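You operate a simulated robot arm through the tools that you are given. There is no shell and no other tool. Be economical: measure what you need, move in short steps, check, and stop when the job is done.

Carry out the task below with a simulated robot arm. There is one attempt and no reset: what you move stays moved.

Task
Tighten both wing bolts, then lower the 15 kg weight on the seat.
Fine: pin out, then wind; hands out of the marked square while it hangs; the display must show firm; the weight stays down.
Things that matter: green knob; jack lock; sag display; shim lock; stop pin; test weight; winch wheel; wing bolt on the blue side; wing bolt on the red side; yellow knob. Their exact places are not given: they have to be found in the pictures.

It is judged by the outcome, as a careful person would: the job done as asked, and still so three seconds after it is handed in. It fails if anything else is knocked over, pushed out of place, dropped, spilled or broken.

Robot
A 7-joint arm with a two-finger gripper on a trunk, on a base that drives. Base frame: it is fixed to the floor where the robot stands at the start and does not move with it; the origin is under the middle of the robot, x ahead of it, y to its left, z up. Units: mm, rad, N and s.
With the tool pointing down near the work surface it reaches from about 300 to 740 mm from the robot's upright axis, wherever it stands. Its first joint turns from -2.897 to 2.897 rad. Places, roughly: green knob [400, -300, 400]; jack lock [300, 0, 400]; sag display [700, -400, 1200]; shim lock [400, -200, 400]; stop pin [600, 0, 1300]; test weight [700, 0, 1100]; winch wheel [700, -400, 1000]; wing bolt on the blue side [500, -100, 900]; wing bolt on the red side [400, 0, 900]; yellow knob [300, 100, 400]. Payload 2.94 kg.
The tool frame sits at the grasp point between the pads (the TCP): z along the fingers, y along the line on which they close. The tips reach 30 mm beyond it. The gripper opens to 138 mm. The gripper's body begins 109 mm behind the TCP.
Orientation is that of the tool frame in the base frame, as a unit quaternion [x, y, z, w]. With the fingers straight down and closing along the base's y, the tool's x points along the base's -x, its y along +y and its z along -z.

Tools
- The arm moves only by the tool move_arm. Its argument "steps" is a list of rows, each an object (a shift or turn left out is 0, a gripper value left out holds the last) with "angular": the turn, a rotation vector about the tool's x, y, z in rad, a list of three; "offset": the shift along the tool's x, y, z in cm, a list of three; "jaw": the finger opening in cm, from 0 to 13.8. In form: [{"angular": [ax, ay, az], "offset": [tx, ty, tz], "jaw": jaw}, ...]. A call has 1 to 8 rows; each row shifts and turns the commanded pose from where the row before left it, along the tool's axes as they then stand. Rows are played at 5 a second. More than 50 mm and 0.15 rad between two rows, or a gripper value outside its range, and nothing of the call is played. A pose out of reach is approached as far as the arm can. The call stops where the force on the tool passes 40 N (or 10 N more than at its start, if that is more) or the arm is blocked; 0.2 s more then pass. The fingers move at their own pace and stop on an object; they squeeze with about 39 N. The grip force told is the motor's: it shows also when the fingers shut on nothing. Time passes only in rows, and 0.2 s behind the last, so rows that do not move let the fingers close. It gives the time, the measured TCP pose, the force on the tool (base axes), the opening and the grip force at its end, in the units of the frame above (readings bear some noise), with the torque about the TCP (base axes, N m) and any sound that the robot's microphone picked up.
- Cameras (640 x 400 px; columns grow to the right, rows downward): "scene" is now at [-7.1, 99.7, 1565.2]; the picture's right is [-0.43, -0.90, 0.00], its down [-0.66, 0.31, -0.68] and it looks along [0.62, -0.29, -0.73] (base axes); focal length 272 px, centre (320, 200). "wrist" rides on the gripper at [71, 19, -146] in the tool frame; the picture's right is [-0.26, 0.97, 0.00], its down [-0.85, -0.23, -0.48] and it looks along [-0.46, -0.12, 0.88] (tool axes); focal length 280 px, centre (320, 200).
- snapshot(camera): a new picture of that camera. The clock stands still meanwhile.
- raise_lower(by): slides the trunk up (or, below 0, down) by that many mm; the arm and the scene camera ride with it, the base frame stays. It gives what a move gives, with no picture.
- drive_base(legs): drives the robot by 1 to 6 legs, each [ahead, left, turn to the left] in mm, mm and rad, along the robot's own axes; the way and the turn of a leg run together, so that a leg with both is an arc; at most 1500 mm and 3.142 rad a leg. The arm and the cameras ride along, it lands a little off, and it stops where it bumps. It gives what a move gives.
- turn_head(pan, tilt): turns the head with the scene camera to pan (to the left, within 1.501 rad either way) and tilt (down, from -0.506 to 1.204), counted from straight ahead of the robot. It gives what a move gives.
- probe_pixels(camera, pixels): there is no depth. For up to 12 entries [column, row, z] of the newest picture of that camera ("zoom" is the newest enlarged one), the place [x, y] in the base frame at which the ray of that pixel passes the height z, good to about 3 mm. The clock stands still meanwhile.
- enlarge(camera, box): a new picture of the part [left, top, right, bottom] of that camera's present view, enlarged. The clock stands still meanwhile.
- sign_off(): hands the job in; it is judged then, once.

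Keep the steps short. Do not move on a guess: measure, check each grasp and each placing, and mend mistakes. In all there are 80 turns and 60 pictures (those below and enlarged ones count). Leave the gripper open and the arm clear of the work at the hand-in unless told otherwise, and finish with a single line.

The tools are called after "Emit:" as a command line: name --argument value ..., lists and objects as JSON in quotes. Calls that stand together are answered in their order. move_arm: Moves the arm, as the interface text tells. Its arguments: {"type":"object","properties":{"steps":{"type":"array"}},"required":["steps"]} The other tools are called the same way: raise_lower (by) slides the trunk up or down; drive_base (legs) drives the base; turn_head (pan, tilt) turns the head that bears the scene camera; snapshot (camera) takes a picture; probe_pixels (camera, pixels) gives the place at which the rays of pixels pass given heights; enlarge (camera, box) takes an enlarged picture of a part of a camera's view; sign_off () hands the job in.

At the start:

```text
time_s: 0.0
tool_pos: [432.7, 14.0, 999.5]
orientation: [0.0, 1.0, 0.0, 0.0]
force: [0.3, 0.0, 0.6]
ft_torque: [-0.01, -0.01, 0.0]
opening: 138.1
grip_force: 0.1
trunk travel left (down, up): [-425.0, 29.0]
robot x, y, heading: [-1.6, -0.4, 0.0]
head pan, tilt: [-0.442, 0.817]
```

scene: 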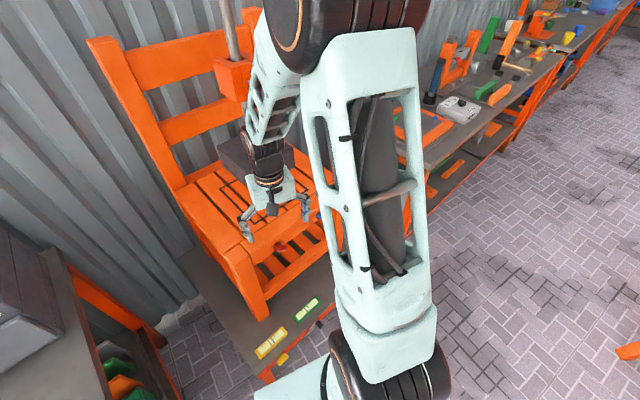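
wrist: 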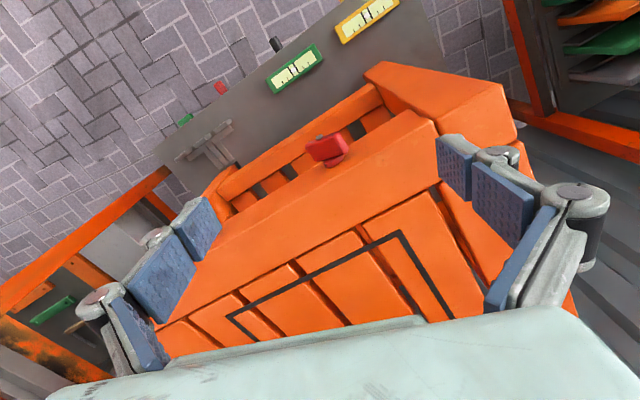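

The chair with a marked square on its seat is ahead, and a red wing bolt shows in the wrist view at about (325,150). I'll look closer with both cameras before I move anything.

Emit:
enlarge --camera "wrist" --box '[140, 0, 460, 200]'

Emit:
enlarge --camera "scene" --box '[80, 0, 340, 200]'

Emit:
enlarge --camera "scene" --box '[380, 0, 640, 200]'

```text
2.00 times, centred on (300, 100) of wrist
```

zoom: 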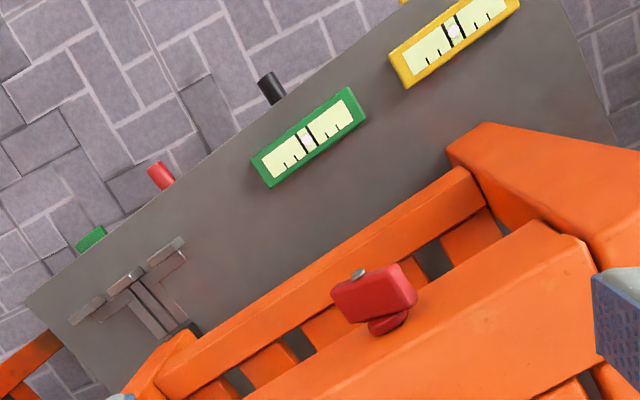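

```text
2.00 times, centred on (210, 100) of scene
```

zoom: 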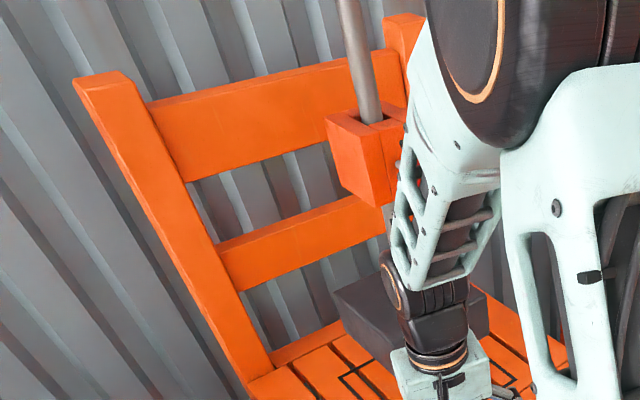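

```text
2.00 times, centred on (510, 100) of scene
```

zoom: 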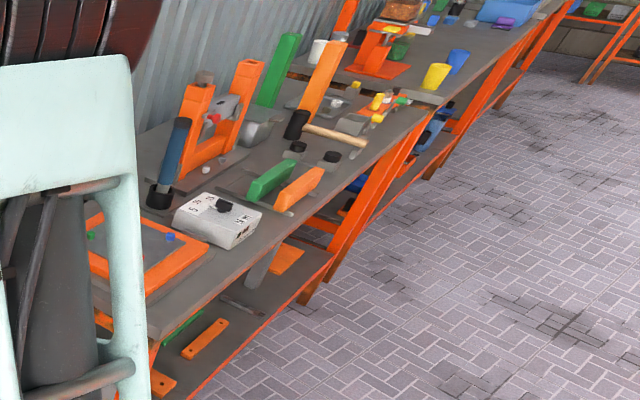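

The arm hides part of the chair. I'll turn the head to see the weight, the pin and the winch.

Emit:
turn_head --pan -0.3 --tilt 0.3

Emit:
snapshot --camera "scene"

```text
time_s: 0.9
tool_pos: [431.8, 12.2, 1000.4]
orientation: [0.0, 1.0, 0.0, 0.001]
force: [0.4, -0.1, -0.2]
ft_torque: [-0.03, 0.0, 0.0]
opening: 137.9
grip_force: 0.1
trunk travel left (down, up): [-425.0, 29.0]
robot x, y, heading: [1.0, -0.0, 0.001]
head pan, tilt: [-0.3, 0.3]
```

```text
54 pictures are left
```

scene: 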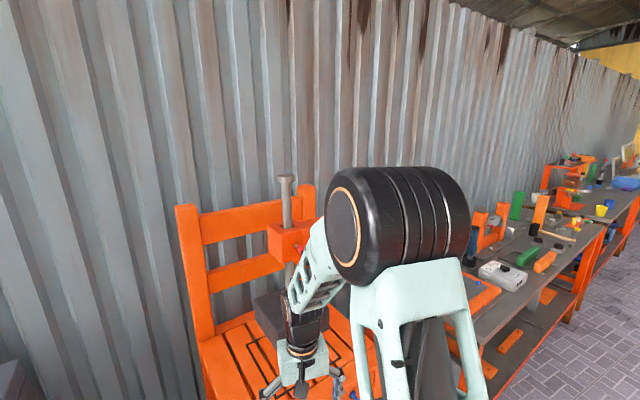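

The forearm blocks the winch and display. I'll back off 300 mm and turn left, so the arm swings out of the view, then look back to the right.

Emit:
drive_base --legs '[[-350, 0, 0], [0, 0, 0.9]]'

Emit:
turn_head --pan -1.2 --tilt 0.5

Emit:
snapshot --camera "scene"

```text
time_s: 5.6
tool_pos: [-102.8, 351.5, 999.6]
orientation: [-0.439, 0.898, 0.001, 0.0]
force: [-0.1, -0.1, 0.7]
ft_torque: [-0.02, -0.01, 0.0]
opening: 138.0
grip_force: 0.0
trunk travel left (down, up): [-425.0, 29.0]
robot x, y, heading: [-357.3, -0.2, 0.907]
head pan, tilt: [-0.3, 0.3]
```

```text
time_s: 6.8
tool_pos: [-101.3, 351.3, 1000.2]
orientation: [-0.44, 0.898, 0.0, 0.0]
force: [0.1, 0.1, 0.1]
ft_torque: [-0.01, 0.0, -0.01]
opening: 137.9
grip_force: 0.1
trunk travel left (down, up): [-425.0, 29.0]
robot x, y, heading: [-355.3, 0.1, 0.909]
head pan, tilt: [-1.201, 0.499]
```

```text
53 pictures are left
```

scene: 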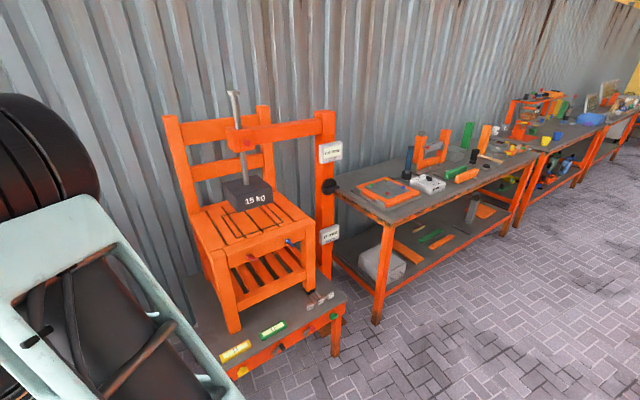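

Now the whole rig is in view. I'll enlarge the upper and the lower halves.

Emit:
enlarge --camera "scene" --box '[190, 80, 350, 180]'

Emit:
enlarge --camera "scene" --box '[190, 170, 350, 270]'

Emit:
enlarge --camera "scene" --box '[190, 270, 366, 380]'

```text
4.00 times, centred on (270, 130) of scene
```

zoom: 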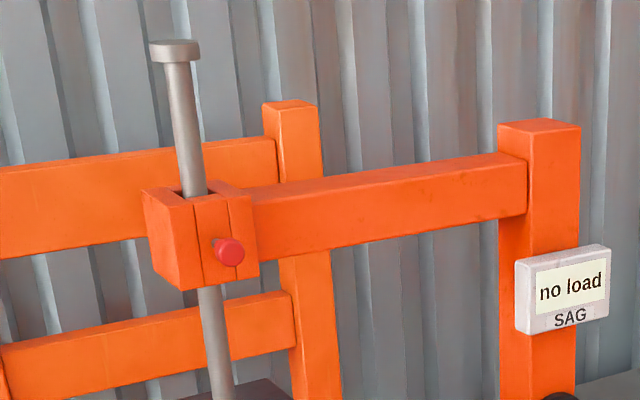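

```text
4.00 times, centred on (270, 220) of scene
```

zoom: 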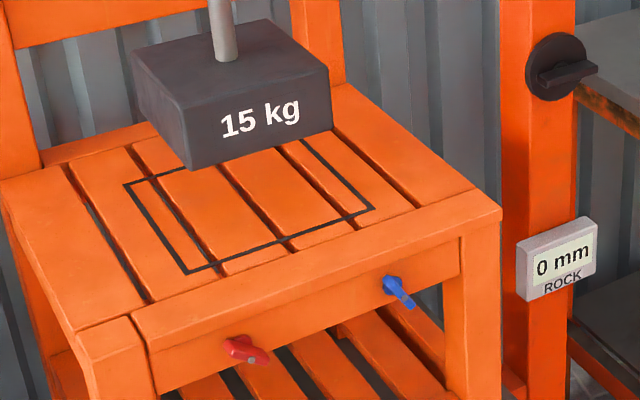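

```text
3.64 times, centred on (278, 325) of scene
```

zoom: 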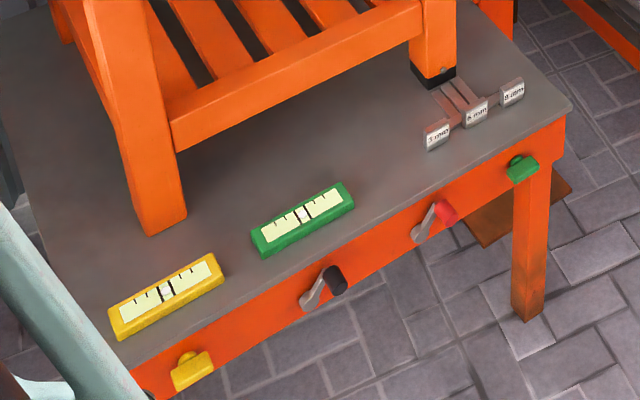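

The ROCK display shows 0 mm, both levels are centred and SAG says "no load". The jack and shim parts can therefore stay untouched. I'll probe the bolts, pin, winch, seat corner and square at their likely heights.

Emit:
probe_pixels --camera "scene" --pixels '[[251, 257, 850], [251, 257, 900], [289.5, 242, 850], [289.5, 242, 900], [247, 142.5, 1250], [247, 142.5, 1300], [331, 187, 1000], [331, 187, 1050], [236, 238, 930], [283, 222, 930], [223, 216, 930], [237, 320, 440]]'

```text
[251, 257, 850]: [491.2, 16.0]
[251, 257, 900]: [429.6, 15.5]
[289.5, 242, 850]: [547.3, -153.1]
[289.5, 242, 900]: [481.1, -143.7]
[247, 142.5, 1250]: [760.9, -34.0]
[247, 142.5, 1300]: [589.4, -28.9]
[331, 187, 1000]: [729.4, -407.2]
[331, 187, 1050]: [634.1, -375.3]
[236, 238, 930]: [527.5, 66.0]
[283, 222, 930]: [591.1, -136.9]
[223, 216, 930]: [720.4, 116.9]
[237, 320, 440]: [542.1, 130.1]
```

The front of the chair is yawed about 0.31 rad: the bolts run from about (430,15) to (481,-144). I'll line the robot up with that axis and take a second view to fix the positions.

Emit:
drive_base --legs '[[0, 0, -0.6], [0, -300, 0], [100, 0, 0]]'

Emit:
turn_head --pan -0.1 --tilt 0.6

Emit:
snapshot --camera "scene"

Emit:
snapshot --camera "wrist"

```text
time_s: 12.4
tool_pos: [235.9, -108.4, 999.4]
orientation: [-0.155, 0.988, -0.001, -0.001]
force: [0.0, 0.8, -1.3]
ft_torque: [0.01, 0.01, 0.01]
opening: 137.8
grip_force: 0.2
trunk travel left (down, up): [-425.0, 29.0]
robot x, y, heading: [-174.9, -252.2, 0.312]
head pan, tilt: [-1.201, 0.499]
```

```text
time_s: 13.7
tool_pos: [234.9, -108.6, 1000.5]
orientation: [-0.154, 0.988, 0.0, 0.0]
force: [0.7, 1.2, 0.0]
ft_torque: [0.03, -0.03, 0.01]
opening: 138.1
grip_force: 0.1
trunk travel left (down, up): [-425.0, 29.0]
robot x, y, heading: [-170.4, -252.4, 0.31]
head pan, tilt: [-0.099, 0.6]
```

```text
49 pictures are left
```

scene: 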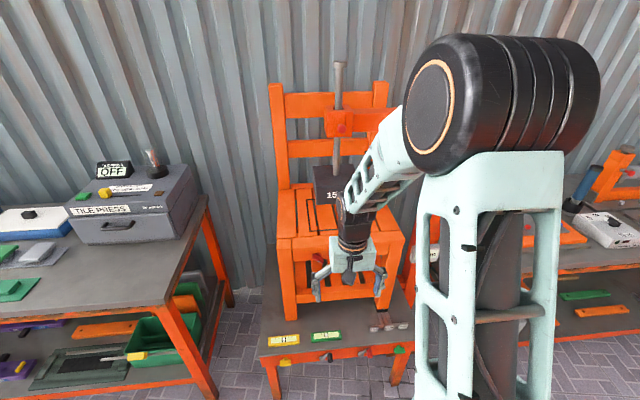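

```text
48 pictures are left
```

wrist: 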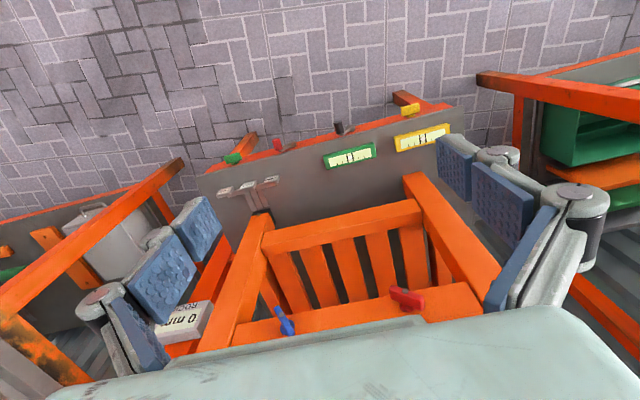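

Both bolts show in the wrist view: blue at (285,325) and red at (405,298). I'll probe these to triangulate with the first view, along with the pin at (341,129) in the scene view.

Emit:
probe_pixels --camera "wrist" --pixels '[[285, 322, 800], [285, 322, 850], [285, 322, 900], [405, 298, 800], [405, 298, 850], [405, 298, 900]]'

Emit:
probe_pixels --camera "scene" --pixels '[[341, 129, 1250], [341, 129, 1300], [320, 260, 850], [320, 260, 900]]'

Emit:
enlarge --camera "scene" --box '[280, 100, 400, 175]'

```text
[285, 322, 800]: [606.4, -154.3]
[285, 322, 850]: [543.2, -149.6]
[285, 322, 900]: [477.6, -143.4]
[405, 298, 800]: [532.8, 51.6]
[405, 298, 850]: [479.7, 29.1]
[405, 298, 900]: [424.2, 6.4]
```

```text
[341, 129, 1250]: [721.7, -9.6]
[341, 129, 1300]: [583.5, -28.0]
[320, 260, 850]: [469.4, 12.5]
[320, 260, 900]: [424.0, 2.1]
```

```text
5.33 times, centred on (340, 138) of scene
```

zoom: 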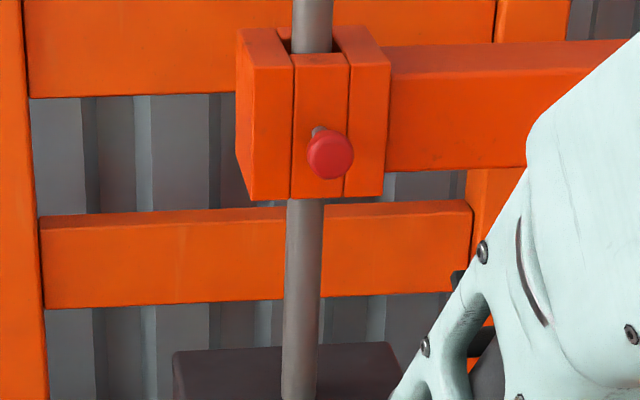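

Triangulated, the red bolt is at about (448,16,880), the blue at about (500,-146,880) and the pin at about (585,-28,1300). Next I'll bring the tool level along the chair axis, first 70 mm forward and then tilting about tool y, well clear of the chair.

Emit:
move_arm --steps '[{"offset": [-3.5, 0, 0]}, {"offset": [-3.5, 0, 0]}, {"angular": [0, -0.149, 0]}, {"angular": [0, -0.149, 0]}, {"angular": [0, -0.149, 0]}, {"angular": [0, -0.149, 0]}, {"angular": [0, -0.149, 0]}, {"angular": [0, -0.149, 0]}]'

Emit:
move_arm --steps '[{"angular": [0, -0.149, 0]}, {"angular": [0, -0.149, 0]}, {"angular": [0, -0.149, 0]}, {"angular": [0, -0.149, 0]}, {"angular": [0, -0.081, 0]}, {"offset": [4, 0, 0]}, {"offset": [4, 0, 0]}, {"offset": [4, 0, 0]}]'

Emit:
snapshot --camera "wrist"

Emit:
snapshot --camera "scene"

```text
time_s: 15.5
tool_pos: [307.3, -84.9, 999.6]
orientation: [-0.14, 0.891, 0.066, 0.426]
force: [1.0, 0.6, 0.1]
ft_torque: [-0.03, 0.0, 0.01]
opening: 137.9
grip_force: 0.1
out of reach, approached as far as the arm can: row 8
trunk travel left (down, up): [-425.0, 29.0]
robot x, y, heading: [-173.5, -257.0, 0.31]
head pan, tilt: [-0.099, 0.6]
```

```text
time_s: 17.3
tool_pos: [324.7, -78.1, 875.0]
orientation: [-0.109, 0.698, 0.109, 0.699]
force: [0.1, -0.1, 0.9]
ft_torque: [0.01, 0.01, 0.01]
opening: 138.1
grip_force: 0.1
out of reach, approached as far as the arm can: row 1, 2
trunk travel left (down, up): [-425.0, 29.0]
robot x, y, heading: [-174.9, -255.0, 0.31]
head pan, tilt: [-0.099, 0.6]
```

```text
46 pictures are left
```

wrist: 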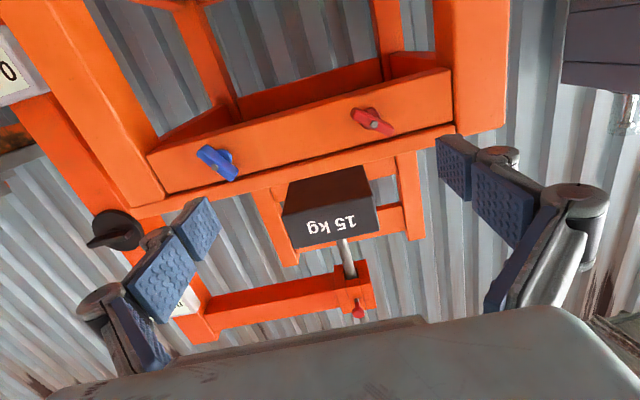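

```text
45 pictures are left
```

scene: 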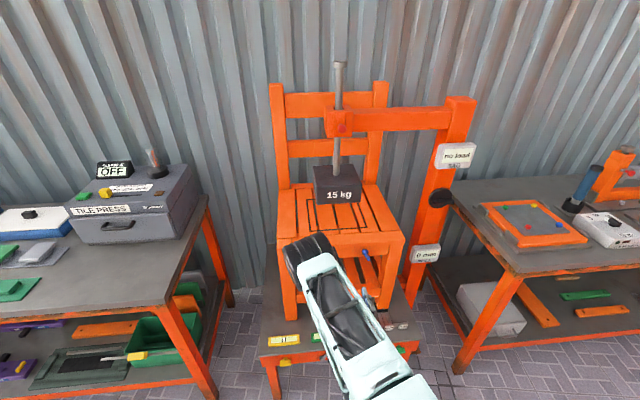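

The tool is level and the wrist camera now sees the bolts from below, upside down. I'll enlarge the view to read how the wings stand.

Emit:
enlarge --camera "wrist" --box '[180, 80, 420, 230]'

Emit:
probe_pixels --camera "wrist" --pixels '[[218, 162, 870], [218, 162, 880], [218, 162, 860], [373, 121, 860], [373, 121, 870], [373, 121, 880], [358, 310, 1300], [358, 310, 1290]]'

```text
2.67 times, centred on (300, 155) of wrist
```

zoom: 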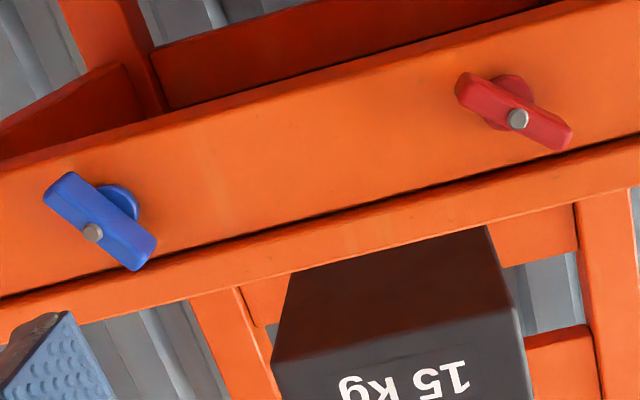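

```text
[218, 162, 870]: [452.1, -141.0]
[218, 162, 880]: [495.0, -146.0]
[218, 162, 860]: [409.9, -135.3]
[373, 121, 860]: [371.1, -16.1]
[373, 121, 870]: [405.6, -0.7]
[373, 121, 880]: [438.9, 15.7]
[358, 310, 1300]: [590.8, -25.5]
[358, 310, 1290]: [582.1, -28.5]
```

Red is at about (443,16,881) and blue at about (498,-146,881), and both sit at the same depth along the chair axis. I'll measure the slant of the wings from their end points.

Emit:
probe_pixels --camera "zoom" --pixels '[[464, 86, 885], [464, 86, 895], [564, 139, 865], [564, 139, 875], [60, 186, 885], [60, 186, 895], [142, 258, 865], [142, 258, 875], [518, 119, 880], [93, 233, 880]]'

```text
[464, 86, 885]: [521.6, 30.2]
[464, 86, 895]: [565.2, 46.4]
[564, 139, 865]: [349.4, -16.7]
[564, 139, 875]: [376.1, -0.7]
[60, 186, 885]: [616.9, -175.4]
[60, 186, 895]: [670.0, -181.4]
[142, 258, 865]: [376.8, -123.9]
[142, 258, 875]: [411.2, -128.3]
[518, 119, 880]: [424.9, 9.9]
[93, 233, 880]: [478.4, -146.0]
```

Seen from the front, both wings slant from lower right to upper left: red about 41° and blue about 55° from level. I'll bring the gripper in front of the red bolt, roll it to match (−0.86 rad) and narrow the jaw to 45 mm, stopping about 80 mm short.

Emit:
move_arm --steps '[{"offset": [-0.3, 2.72, 0], "jaw": 4.5}, {"offset": [-0.3, 2.72, 0]}, {"offset": [0, 0, 1], "angular": [0, 0, -0.1432]}, {"offset": [0, 0, 1], "angular": [0, 0, -0.1432]}, {"offset": [0, 0, 1], "angular": [0, 0, -0.1432]}, {"offset": [0, 0, 1], "angular": [0, 0, -0.1432]}, {"offset": [0, 0, 1], "angular": [0, 0, -0.1432]}, {"offset": [0, 0, 1], "angular": [0, 0, -0.1432]}]'

Emit:
snapshot --camera "wrist"

```text
time_s: 19.1
tool_pos: [365.2, -5.4, 879.0]
orientation: [-0.391, 0.589, -0.192, 0.681]
force: [0.3, -0.5, 1.0]
ft_torque: [0.01, -0.02, 0.01]
opening: 44.9
grip_force: 0.0
trunk travel left (down, up): [-425.0, 29.0]
robot x, y, heading: [-170.6, -250.6, 0.312]
head pan, tilt: [-0.099, 0.6]
```

```text
43 pictures are left
```

wrist: 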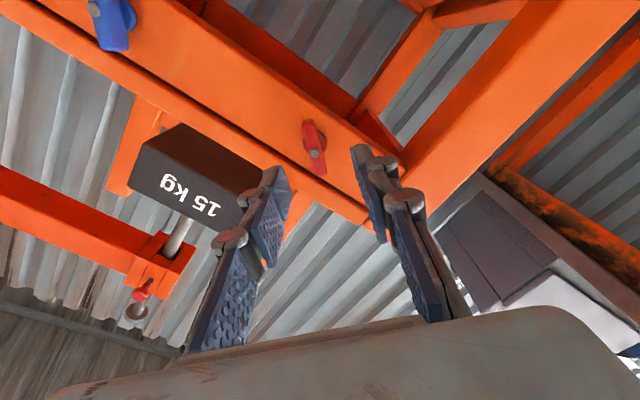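

The wing at (314,148) now lies parallel to the fingers. I'll check the bolt centre again from here.

Emit:
enlarge --camera "wrist" --box '[240, 80, 400, 180]'

Emit:
probe_pixels --camera "wrist" --pixels '[[316, 156, 875], [316, 156, 880], [316, 156, 885]]'

```text
4.00 times, centred on (320, 130) of wrist
```

zoom: 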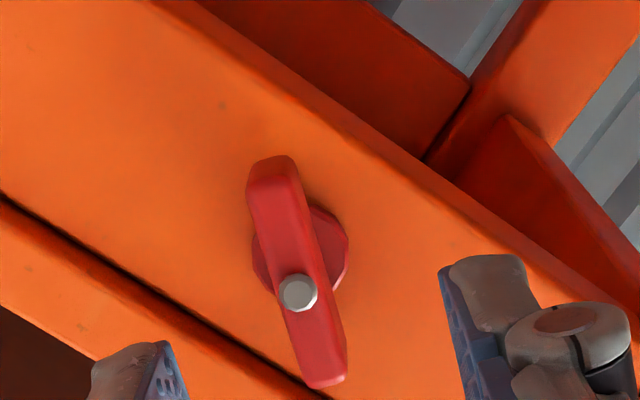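

```text
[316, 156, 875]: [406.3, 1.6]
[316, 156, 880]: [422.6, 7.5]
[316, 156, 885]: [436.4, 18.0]
```

The centre is about 4.5 mm right and 2 mm up of the tool. I'll correct that and advance 45 mm, which puts the tips around the wing.

Emit:
move_arm --steps '[{"offset": [0.21, -0.45, 0]}, {"offset": [0, 0, 1.5]}, {"offset": [0, 0, 1.5]}, {"offset": [0, 0, 1.5]}, {}]'

Emit:
snapshot --camera "wrist"

```text
time_s: 20.3
tool_pos: [411.1, 3.0, 881.1]
orientation: [-0.39, 0.589, -0.192, 0.681]
force: [0.3, 0.3, -0.3]
ft_torque: [-0.02, 0.03, 0.04]
opening: 45.1
grip_force: 0.0
trunk travel left (down, up): [-425.0, 29.0]
robot x, y, heading: [-173.5, -253.8, 0.307]
head pan, tilt: [-0.099, 0.6]
```

```text
41 pictures are left
```

wrist: 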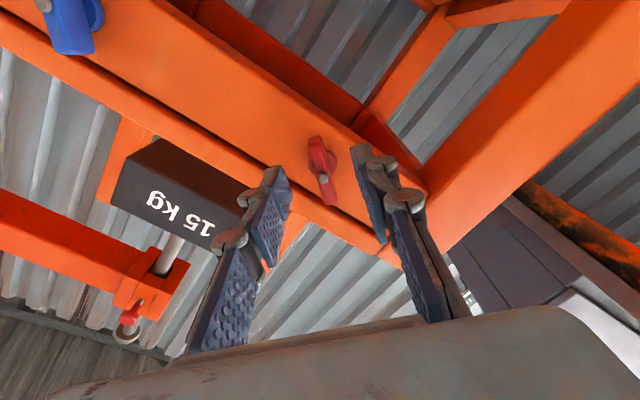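

The wing sits midway between the fingertips. I'll advance 8 mm more and close.

Emit:
move_arm --steps '[{"offset": [0, 0, 0.4]}, {"offset": [0, 0, 0.4]}, {"jaw": 0.5}, {}, {}, {}]'

Emit:
enlarge --camera "wrist" --box '[220, 100, 440, 238]'

```text
time_s: 21.7
tool_pos: [417.4, 4.1, 880.5]
orientation: [-0.392, 0.59, -0.19, 0.68]
force: [-0.5, 4.2, -4.6]
ft_torque: [0.0, 0.02, 0.24]
opening: 9.8
grip_force: 37.2
trunk travel left (down, up): [-425.0, 29.0]
robot x, y, heading: [-172.5, -253.9, 0.308]
head pan, tilt: [-0.099, 0.6]
```

```text
2.90 times, centred on (330, 169) of wrist
```

zoom: 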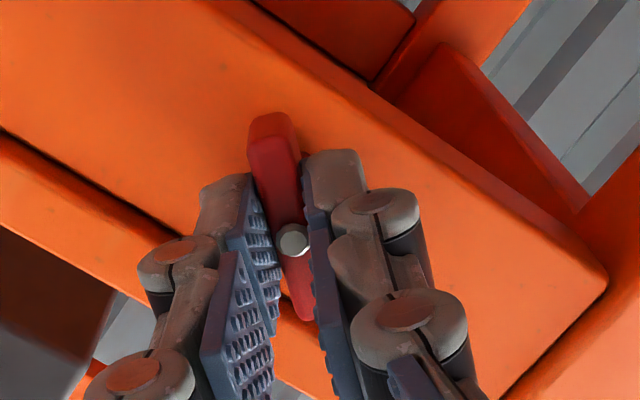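

The wing is gripped at 9.8 mm with the fingers on both faces. I'll turn clockwise in small steps and watch the torque.

Emit:
move_arm --steps '[{"angular": [0, 0, 0.12]}, {"angular": [0, 0, 0.12]}, {"angular": [0, 0, 0.12]}, {}]'

```text
time_s: 22.7
tool_pos: [418.1, 6.2, 880.2]
orientation: [-0.278, 0.651, -0.066, 0.703]
force: [-1.9, 8.3, -7.0]
ft_torque: [-0.16, 0.43, 0.03]
opening: 9.7
grip_force: 36.8
trunk travel left (down, up): [-425.0, 29.0]
robot x, y, heading: [-173.8, -250.8, 0.31]
head pan, tilt: [-0.099, 0.6]
```

It turned 0.36 rad with little torque, so I'll keep turning.

Emit:
move_arm --steps '[{"angular": [0, 0, 0.12]}, {"angular": [0, 0, 0.12]}, {"angular": [0, 0, 0.12]}, {"angular": [0, 0, 0.12]}, {"angular": [0, 0, 0.12]}, {}]'

Emit:
enlarge --camera "wrist" --box '[220, 100, 440, 238]'

```text
time_s: 24.1
tool_pos: [417.4, 7.0, 880.7]
orientation: [-0.075, 0.704, 0.146, 0.691]
force: [-7.6, 13.4, -9.3]
ft_torque: [-0.17, 0.46, 0.36]
opening: 9.8
grip_force: 37.2
trunk travel left (down, up): [-425.0, 29.0]
robot x, y, heading: [-171.0, -254.9, 0.315]
head pan, tilt: [-0.099, 0.6]
```

```text
2.90 times, centred on (330, 169) of wrist
```

zoom: 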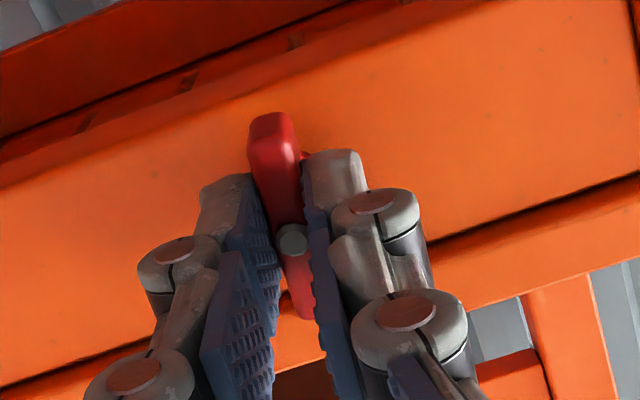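

The wing turns with the gripper, 0.96 rad so far. I'll ease the side load a little and go on turning.

Emit:
move_arm --steps '[{"offset": [0.1, 0.15, 0]}, {"angular": [0, 0, 0.12]}, {"angular": [0, 0, 0.12]}, {"angular": [0, 0, 0.12]}, {"angular": [0, 0, 0.12]}, {"angular": [0, 0, 0.12]}, {}]'

```text
time_s: 25.7
tool_pos: [416.1, 6.9, 880.1]
orientation: [0.138, 0.694, 0.344, 0.618]
force: [-7.3, 10.5, -4.0]
ft_torque: [-0.19, 0.59, 0.78]
opening: 9.6
grip_force: 37.5
trunk travel left (down, up): [-425.0, 29.0]
robot x, y, heading: [-167.3, -254.8, 0.312]
head pan, tilt: [-0.099, 0.6]
```

There is no axial torque build-up yet after 1.56 rad, so I'll continue.

Emit:
move_arm --steps '[{"angular": [0, 0, 0.12]}, {"angular": [0, 0, 0.12]}, {"angular": [0, 0, 0.12]}, {"angular": [0, 0, 0.12]}, {"angular": [0, 0, 0.12]}, {}]'

Emit:
enlarge --camera "wrist" --box '[220, 100, 440, 238]'

```text
time_s: 27.1
tool_pos: [416.3, 7.3, 881.4]
orientation: [0.336, 0.622, 0.512, 0.489]
force: [-7.6, 14.7, 0.8]
ft_torque: [-0.01, -0.06, 0.18]
opening: 9.8
grip_force: 37.3
trunk travel left (down, up): [-425.0, 29.0]
robot x, y, heading: [-172.3, -252.7, 0.313]
head pan, tilt: [-0.099, 0.6]
```

```text
2.90 times, centred on (330, 169) of wrist
```

zoom: 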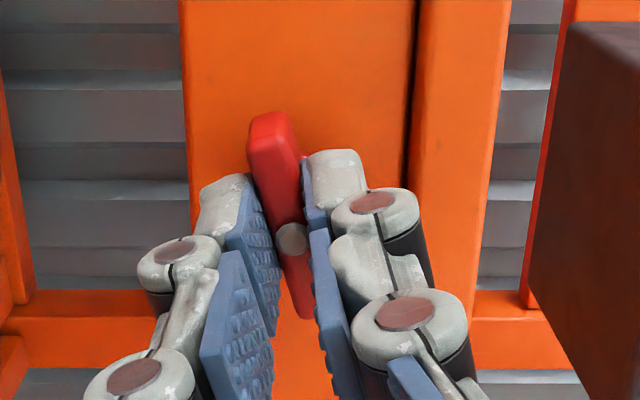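

I've turned 2.16 rad and it still moves freely. Another 0.6 rad.

Emit:
move_arm --steps '[{"angular": [0, 0, 0.12]}, {"angular": [0, 0, 0.12]}, {"angular": [0, 0, 0.12]}, {"angular": [0, 0, 0.12]}, {"angular": [0, 0, 0.12]}, {}]'

```text
time_s: 28.5
tool_pos: [416.8, 5.8, 881.1]
orientation: [0.504, 0.494, 0.634, 0.316]
force: [-8.8, 10.0, 9.3]
ft_torque: [-1.12, -0.59, 0.46]
opening: 14.9
grip_force: 40.7
trunk travel left (down, up): [-425.0, 29.0]
robot x, y, heading: [-175.8, -251.4, 0.317]
head pan, tilt: [-0.099, 0.6]
```

The opening jumped to 14.9 mm with about −1.25 N·m axially, so the wing resists and the fingers may be turning over it. I'll look.

Emit:
enlarge --camera "wrist" --box '[220, 100, 440, 238]'

```text
2.90 times, centred on (330, 169) of wrist
```

zoom: 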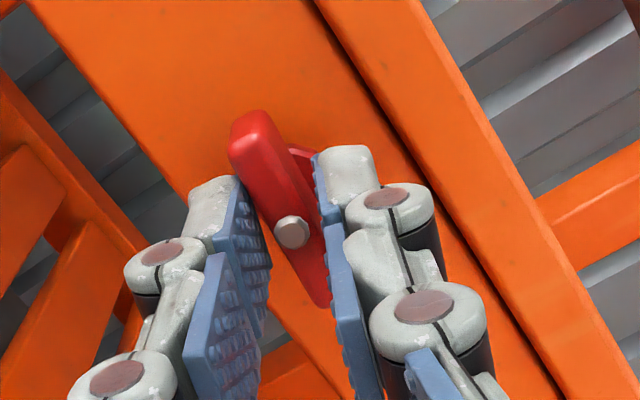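

The wing has stopped while the gripper turned about 0.25 rad past it, so the bolt seems tight. To confirm it is a real stop, I'll square up on the wing and try once more.

Emit:
move_arm --steps '[{"angular": [0, 0, -0.12]}, {"angular": [0, 0, -0.12]}, {}, {}]'

Emit:
move_arm --steps '[{"angular": [0, 0, 0.08]}, {"angular": [0, 0, 0.08]}, {}, {}]'

```text
time_s: 29.5
tool_pos: [418.4, 6.9, 880.9]
orientation: [0.443, 0.551, 0.59, 0.392]
force: [-0.4, 4.9, 6.1]
ft_torque: [-0.04, -0.14, -0.12]
opening: 9.9
grip_force: 36.8
trunk travel left (down, up): [-425.0, 29.0]
robot x, y, heading: [-170.6, -253.2, 0.31]
head pan, tilt: [-0.099, 0.6]
```

```text
time_s: 30.5
tool_pos: [417.4, 6.1, 881.2]
orientation: [0.485, 0.513, 0.62, 0.342]
force: [-0.9, 0.9, 9.9]
ft_torque: [-1.04, -0.55, -0.08]
opening: 13.2
grip_force: 39.8
trunk travel left (down, up): [-425.0, 29.0]
robot x, y, heading: [-170.5, -252.5, 0.313]
head pan, tilt: [-0.099, 0.6]
```

It is a real stop: the same torque at the same angle. Red is tight. I'll square up, open, back out 70 mm and begin to unroll.

Emit:
move_arm --steps '[{"angular": [0, 0, -0.14]}, {"jaw": 4.5}, {}, {}, {"offset": [0, 0, -2]}, {"offset": [0, 0, -2.5]}, {"offset": [0, 0, -2.5]}, {"angular": [0, 0, -0.14]}]'

Emit:
move_arm --steps '[{"angular": [0, 0, -0.14]}, {"angular": [0, 0, -0.14]}, {"angular": [0, 0, -0.14]}, {"angular": [0, 0, -0.14]}, {"angular": [0, 0, -0.14]}, {"angular": [0, 0, -0.14]}, {"angular": [0, 0, -0.14]}, {"angular": [0, 0, -0.14]}]'

Emit:
move_arm --steps '[{"angular": [0, 0, -0.14]}, {"angular": [0, 0, -0.14]}, {"angular": [0, 0, -0.14]}, {"angular": [0, 0, -0.14]}, {"angular": [0, 0, -0.14]}, {"angular": [0, 0, -0.14]}, {"angular": [0, 0, -0.14]}]'

```text
time_s: 32.3
tool_pos: [349.5, -13.8, 881.3]
orientation: [0.408, 0.577, 0.567, 0.424]
force: [0.2, 0.0, 0.0]
ft_torque: [-0.02, -0.02, -0.02]
opening: 45.3
grip_force: 0.0
trunk travel left (down, up): [-425.0, 29.0]
robot x, y, heading: [-172.8, -249.7, 0.31]
head pan, tilt: [-0.099, 0.6]
```

```text
time_s: 34.1
tool_pos: [351.4, -15.0, 879.3]
orientation: [0.039, 0.706, 0.253, 0.661]
force: [0.7, 0.6, -0.9]
ft_torque: [0.02, -0.01, 0.01]
opening: 45.2
grip_force: 0.0
trunk travel left (down, up): [-425.0, 29.0]
robot x, y, heading: [-171.4, -255.7, 0.31]
head pan, tilt: [-0.099, 0.6]
```

```text
time_s: 35.7
tool_pos: [352.1, -15.0, 880.3]
orientation: [-0.297, 0.641, -0.088, 0.702]
force: [1.0, -0.5, 1.1]
ft_torque: [-0.02, 0.0, 0.04]
opening: 45.1
grip_force: 0.0
trunk travel left (down, up): [-425.0, 29.0]
robot x, y, heading: [-173.4, -250.4, 0.31]
head pan, tilt: [-0.099, 0.6]
```

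Now roll is about −0.555 rad. I'll shift 169 mm right to stand in front of the blue bolt, roll the last −0.065 rad and look.

Emit:
move_arm --steps '[{"offset": [2.19, -3.62, 0]}, {"offset": [2.19, -3.62, 0]}, {"offset": [2.19, -3.62, 0]}, {"offset": [2.19, -3.62, 0]}, {"angular": [0, 0, -0.065]}]'

Emit:
snapshot --camera "wrist"

```text
time_s: 36.9
tool_pos: [403.0, -177.7, 881.8]
orientation: [-0.317, 0.632, -0.11, 0.699]
force: [-0.3, 0.7, -0.3]
ft_torque: [-0.01, 0.0, 0.01]
opening: 45.1
grip_force: 0.1
trunk travel left (down, up): [-425.0, 29.0]
robot x, y, heading: [-172.1, -252.0, 0.311]
head pan, tilt: [-0.099, 0.6]
```

```text
36 pictures are left
```

wrist: 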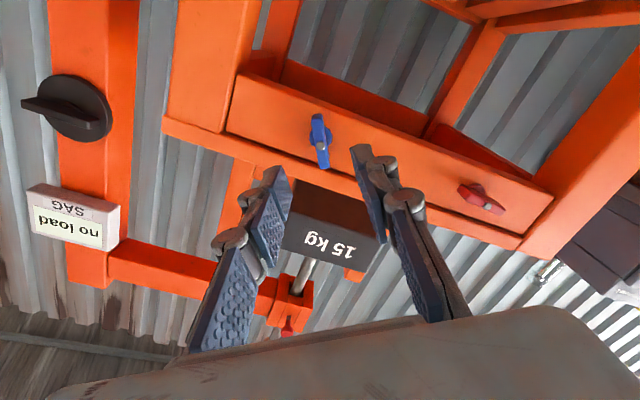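

The blue wing is at (320,140) and nearly parallel to the fingers. I'll zoom to find the screw.

Emit:
enlarge --camera "wrist" --box '[240, 90, 400, 190]'

Emit:
probe_pixels --camera "zoom" --pixels '[[324, 232, 878], [324, 232, 881], [324, 232, 884]]'

```text
4.00 times, centred on (320, 140) of wrist
```

zoom: 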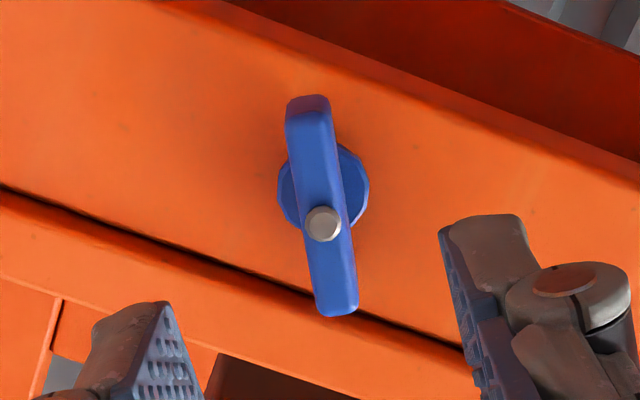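

```text
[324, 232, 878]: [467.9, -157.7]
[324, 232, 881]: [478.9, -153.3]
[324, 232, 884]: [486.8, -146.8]
```

The blue screw is at p −292 and z 881, right on the tool axis. I'll trim roll +0.06, advance 69 mm to the same depth as on red, and close.

Emit:
move_arm --steps '[{"angular": [0, 0, 0.06]}, {"offset": [0, 0, 2.5]}, {"offset": [0, 0, 2.4]}, {"offset": [0, 0, 1]}, {"offset": [0, 0, 1]}, {"jaw": 0.5}, {}, {}]'

Emit:
enlarge --camera "wrist" --box '[220, 100, 440, 238]'

```text
time_s: 38.7
tool_pos: [468.5, -155.1, 882.3]
orientation: [-0.3, 0.64, -0.089, 0.702]
force: [1.4, 0.1, 0.1]
ft_torque: [-0.05, -0.01, 0.03]
opening: 9.8
grip_force: 37.5
trunk travel left (down, up): [-425.0, 29.0]
robot x, y, heading: [-173.4, -253.0, 0.312]
head pan, tilt: [-0.099, 0.6]
```

```text
2.90 times, centred on (330, 169) of wrist
```

zoom: 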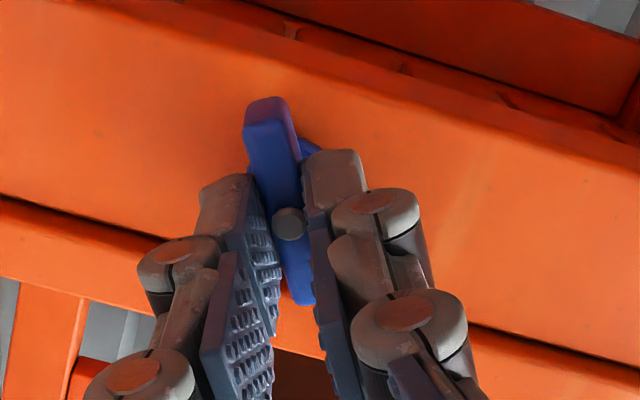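

The blue wing is gripped at 9.8 mm with almost no side force. I'll turn clockwise.

Emit:
move_arm --steps '[{"angular": [0, 0, 0.12]}, {"angular": [0, 0, 0.12]}, {"angular": [0, 0, 0.12]}, {"angular": [0, 0, 0.12]}, {"angular": [0, 0, 0.12]}, {"angular": [0, 0, 0.12]}, {}]'

Emit:
move_arm --steps '[{"angular": [0, 0, 0.12]}, {"angular": [0, 0, 0.12]}, {"angular": [0, 0, 0.12]}, {"angular": [0, 0, 0.12]}, {"angular": [0, 0, 0.12]}, {"angular": [0, 0, 0.12]}, {}]'

```text
time_s: 40.3
tool_pos: [467.8, -155.6, 882.6]
orientation: [-0.053, 0.704, 0.165, 0.688]
force: [10.0, -3.8, 5.2]
ft_torque: [-0.27, 0.76, 0.0]
opening: 9.5
grip_force: 37.2
trunk travel left (down, up): [-425.0, 29.0]
robot x, y, heading: [-172.7, -256.4, 0.314]
head pan, tilt: [-0.099, 0.6]
```

```text
time_s: 41.9
tool_pos: [468.9, -156.6, 883.3]
orientation: [0.199, 0.678, 0.397, 0.586]
force: [14.3, -5.8, 4.3]
ft_torque: [0.13, -0.58, -0.79]
opening: 9.8
grip_force: 37.3
trunk travel left (down, up): [-425.0, 29.0]
robot x, y, heading: [-174.8, -253.1, 0.311]
head pan, tilt: [-0.099, 0.6]
```

Turned 1.44 rad so far. The bolt draws the tool in a little (+14 N), so I'll follow 1 mm and continue.

Emit:
move_arm --steps '[{"offset": [0, 0, 0.1]}, {"angular": [0, 0, 0.12]}, {"angular": [0, 0, 0.12]}, {"angular": [0, 0, 0.12]}, {"angular": [0, 0, 0.12]}, {}]'

Emit:
move_arm --steps '[{"angular": [0, 0, 0.12]}, {"angular": [0, 0, 0.12]}, {"angular": [0, 0, 0.12]}, {}]'

```text
time_s: 43.3
tool_pos: [468.4, -157.2, 881.8]
orientation: [0.355, 0.612, 0.525, 0.473]
force: [-1.4, -13.1, -1.1]
ft_torque: [0.0, -0.04, -0.55]
opening: 9.4
grip_force: 37.9
trunk travel left (down, up): [-425.0, 29.0]
robot x, y, heading: [-171.3, -251.0, 0.31]
head pan, tilt: [-0.099, 0.6]
```

```text
time_s: 44.3
tool_pos: [468.8, -157.1, 881.3]
orientation: [0.46, 0.538, 0.6, 0.372]
force: [-6.3, -14.6, -8.8]
ft_torque: [-1.07, -0.1, -0.22]
opening: 10.8
grip_force: 37.8
trunk travel left (down, up): [-425.0, 29.0]
robot x, y, heading: [-175.0, -252.8, 0.311]
head pan, tilt: [-0.099, 0.6]
```

Axial torque is now −1.05 N·m and the jaw starts to spread. I'll push slightly further to confirm the stop, ease back, and check.

Emit:
move_arm --steps '[{"angular": [0, 0, 0.08]}, {"angular": [0, 0, 0.06]}, {}, {}]'

Emit:
enlarge --camera "wrist" --box '[220, 100, 440, 238]'

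```text
time_s: 45.3
tool_pos: [468.2, -155.7, 882.2]
orientation: [0.496, 0.505, 0.625, 0.329]
force: [-11.5, -13.9, -10.7]
ft_torque: [-1.19, -0.06, -0.4]
opening: 14.0
grip_force: 39.8
trunk travel left (down, up): [-425.0, 29.0]
robot x, y, heading: [-171.6, -252.5, 0.312]
head pan, tilt: [-0.099, 0.6]
```

```text
2.90 times, centred on (330, 169) of wrist
```

zoom: 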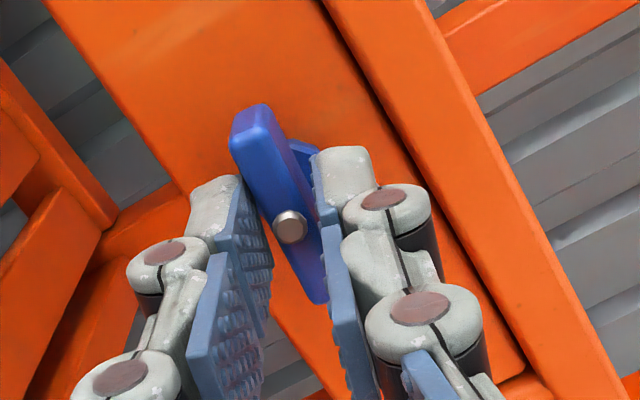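

Blue is tight too, with the same stop torque and the jaw riding on the wing. I'll square up, open, back out, and unroll to level.

Emit:
move_arm --steps '[{"angular": [0, 0, -0.14]}, {"angular": [0, 0, -0.04]}, {"jaw": 4.5}, {}, {}, {"offset": [0, 0, -3]}, {"offset": [0, 0, -4]}, {"offset": [0, 0, -4]}]'

Emit:
move_arm --steps '[{"angular": [0, 0, -0.14]}, {"angular": [0, 0, -0.14]}, {"angular": [0, 0, -0.14]}, {"angular": [0, 0, -0.14]}, {"angular": [0, 0, -0.14]}, {"angular": [0, 0, -0.14]}, {"angular": [0, 0, -0.14]}, {"angular": [0, 0, -0.14]}]'

Emit:
move_arm --steps '[{"angular": [0, 0, -0.14]}, {"angular": [0, 0, -0.14]}, {"angular": [0, 0, -0.14]}, {"angular": [0, 0, -0.14]}]'

Emit:
snapshot --camera "wrist"

```text
time_s: 47.1
tool_pos: [364.4, -189.0, 881.7]
orientation: [0.447, 0.547, 0.593, 0.386]
force: [0.6, 0.3, 0.1]
ft_torque: [0.02, -0.02, 0.01]
opening: 45.0
grip_force: 0.0
trunk travel left (down, up): [-425.0, 29.0]
robot x, y, heading: [-170.1, -251.3, 0.313]
head pan, tilt: [-0.099, 0.6]
```

```text
time_s: 48.9
tool_pos: [363.5, -189.6, 882.1]
orientation: [0.088, 0.702, 0.298, 0.641]
force: [-0.3, 0.2, -0.1]
ft_torque: [-0.03, 0.02, -0.03]
opening: 44.9
grip_force: 0.0
trunk travel left (down, up): [-425.0, 29.0]
robot x, y, heading: [-174.8, -252.7, 0.309]
head pan, tilt: [-0.099, 0.6]
```

```text
time_s: 49.9
tool_pos: [365.0, -187.4, 883.5]
orientation: [-0.11, 0.698, 0.109, 0.699]
force: [-0.1, -0.1, -0.7]
ft_torque: [0.03, 0.0, -0.03]
opening: 45.3
grip_force: 0.0
trunk travel left (down, up): [-425.0, 29.0]
robot x, y, heading: [-174.5, -252.6, 0.313]
head pan, tilt: [-0.099, 0.6]
```

```text
32 pictures are left
```

wrist: 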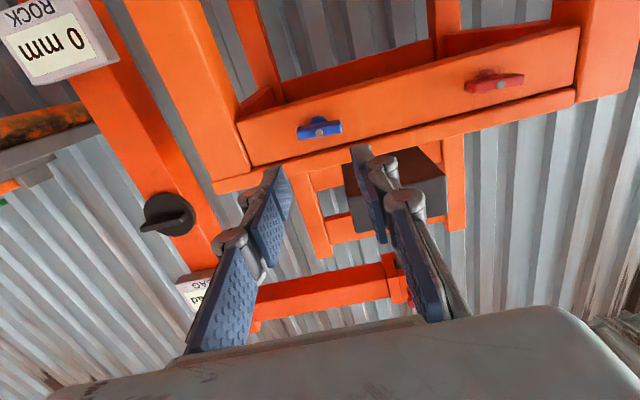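

Both wings now lie level and alike, and ROCK still shows 0 mm. Next is the pin. I'll rise at this standoff (about 250 mm in front of it) and shift left to be in front of the pin head.

Emit:
move_arm --steps '[{"offset": [-4.8, 0, 0], "jaw": 6}, {"offset": [-4.8, 0, 0]}, {"offset": [-4.8, 0, 0]}, {"offset": [-4.8, 1, 0]}, {"offset": [-4.8, 1, 0]}, {"offset": [-4.8, 1, 0]}, {"offset": [-4.8, 1, 0]}, {"offset": [-4.8, 1, 0]}]'

Emit:
move_arm --steps '[{"offset": [-3.2, 1.5, 0]}, {"offset": [0, 2, 0]}, {}]'

Emit:
snapshot --camera "wrist"

Emit:
snapshot --camera "scene"

```text
time_s: 51.7
tool_pos: [380.1, -142.2, 1262.4]
orientation: [-0.109, 0.698, 0.11, 0.699]
force: [0.5, 0.5, 0.2]
ft_torque: [0.0, -0.01, 0.03]
opening: 59.8
grip_force: 0.0
out of reach, approached as far as the arm can: row 5, 6, 7
trunk travel left (down, up): [-425.0, 29.0]
robot x, y, heading: [-171.9, -254.5, 0.311]
head pan, tilt: [-0.099, 0.6]
```

```text
time_s: 52.5
tool_pos: [367.9, -108.6, 1295.5]
orientation: [-0.11, 0.698, 0.11, 0.699]
force: [0.0, 0.2, 1.2]
ft_torque: [-0.03, -0.01, 0.03]
opening: 60.0
grip_force: 0.0
trunk travel left (down, up): [-425.0, 29.0]
robot x, y, heading: [-172.0, -254.5, 0.306]
head pan, tilt: [-0.099, 0.6]
```

```text
31 pictures are left
```

wrist: 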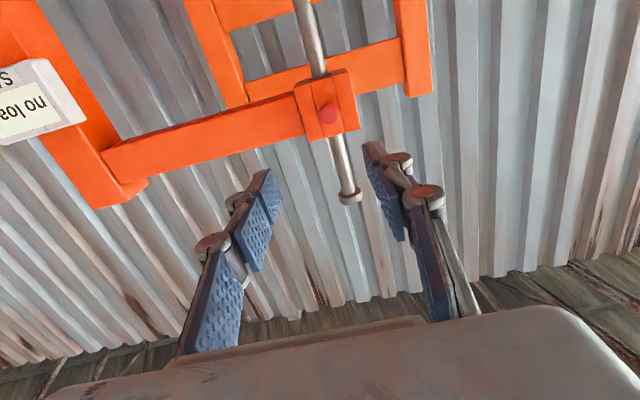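

```text
30 pictures are left
```

scene: 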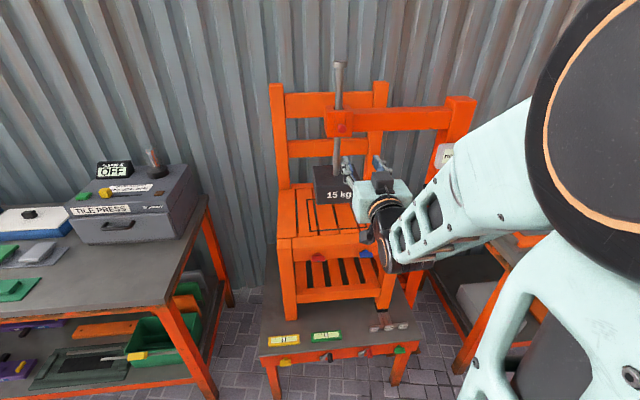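

The pin knob shows at (329,114) in the wrist view. I'll zoom in and probe it.

Emit:
enlarge --camera "wrist" --box '[280, 60, 400, 135]'

Emit:
probe_pixels --camera "wrist" --pixels '[[329, 114, 1280], [329, 114, 1290], [329, 114, 1300], [329, 114, 1310]]'

Emit:
probe_pixels --camera "scene" --pixels '[[341, 128.5, 1290], [341, 128.5, 1300], [341, 128.5, 1310]]'

```text
5.33 times, centred on (340, 98) of wrist
```

zoom: 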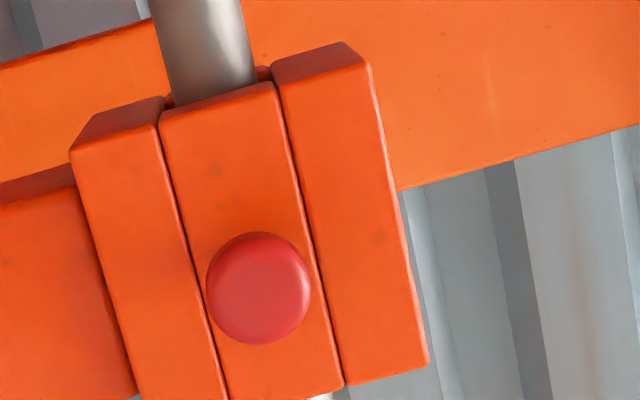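

```text
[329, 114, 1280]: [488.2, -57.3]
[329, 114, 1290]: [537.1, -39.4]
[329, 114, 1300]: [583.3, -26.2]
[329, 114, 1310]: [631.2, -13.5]
```

```text
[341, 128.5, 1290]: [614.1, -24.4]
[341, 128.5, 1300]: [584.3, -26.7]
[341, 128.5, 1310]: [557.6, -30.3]
```

The pin knob is at (584,−27,1300) from two agreeing views, about 27 mm across. To keep the arm within reach, I'll drive 120 mm ahead, which leaves the fingertips about 80 mm short of the knob.

Emit:
drive_base --legs '[[120, 0, 0]]'

Emit:
snapshot --camera "wrist"

```text
time_s: 53.8
tool_pos: [483.0, -71.5, 1294.8]
orientation: [-0.11, 0.699, 0.11, 0.699]
force: [1.3, -0.5, 0.2]
ft_torque: [-0.05, -0.01, 0.02]
opening: 60.0
grip_force: 0.1
trunk travel left (down, up): [-425.0, 29.0]
robot x, y, heading: [-60.0, -217.1, 0.312]
head pan, tilt: [-0.099, 0.6]
```

```text
28 pictures are left
```

wrist: 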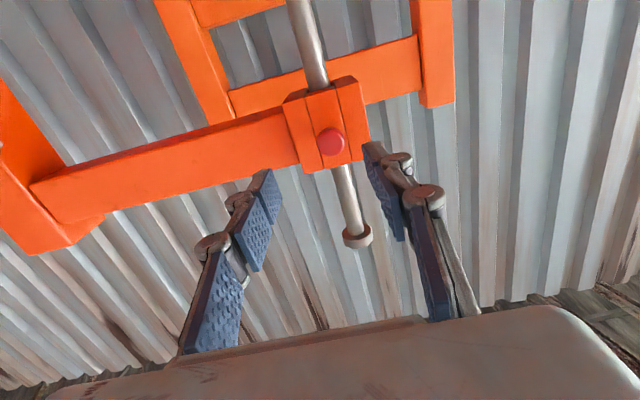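

Emit:
probe_pixels --camera "wrist" --pixels '[[330, 142, 1295], [330, 142, 1300], [330, 142, 1305], [313, 95, 1320], [313, 95, 1330], [313, 95, 1310]]'

Emit:
enlarge --camera "wrist" --box '[260, 70, 400, 158]'

```text
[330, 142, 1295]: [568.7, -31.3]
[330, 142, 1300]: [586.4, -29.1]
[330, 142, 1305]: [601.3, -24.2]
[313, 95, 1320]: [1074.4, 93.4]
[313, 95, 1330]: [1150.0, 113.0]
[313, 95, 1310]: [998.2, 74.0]
```

```text
4.55 times, centred on (330, 114) of wrist
```

zoom: 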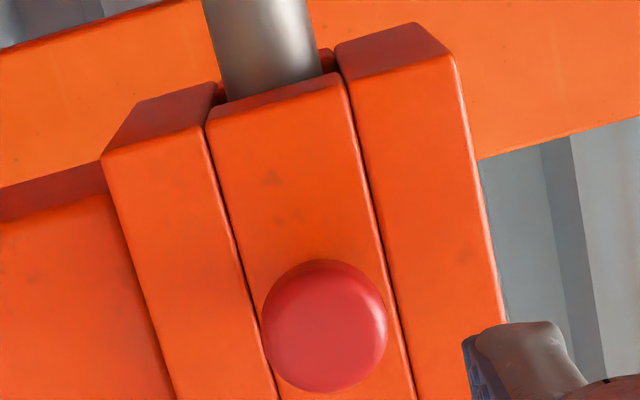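

The knob is 11 mm left and 5 mm up of the tool axis. I'll centre on it, then go 75 mm forward and look.

Emit:
move_arm --steps '[{"offset": [-0.5, 1.1, 0]}, {"offset": [0, 0, 2.5]}, {"offset": [0, 0, 2.5]}, {"offset": [0, 0, 2.5]}, {}]'

Emit:
snapshot --camera "wrist"

```text
time_s: 55.0
tool_pos: [550.2, -37.5, 1300.4]
orientation: [-0.11, 0.699, 0.11, 0.698]
force: [0.1, 1.0, -0.7]
ft_torque: [-0.02, 0.01, 0.01]
opening: 60.0
grip_force: 0.1
trunk travel left (down, up): [-425.0, 29.0]
robot x, y, heading: [-59.1, -213.1, 0.308]
head pan, tilt: [-0.099, 0.6]
```

```text
26 pictures are left
```

wrist: 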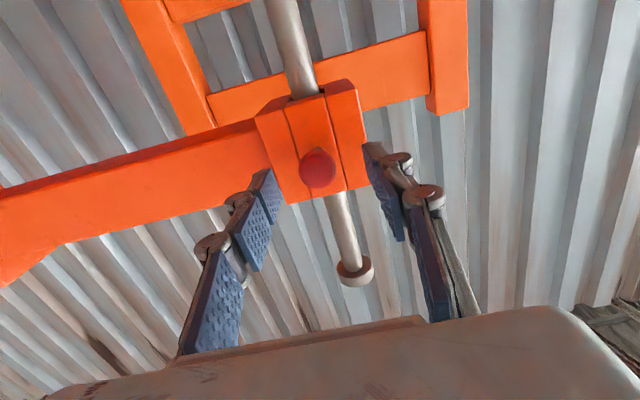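

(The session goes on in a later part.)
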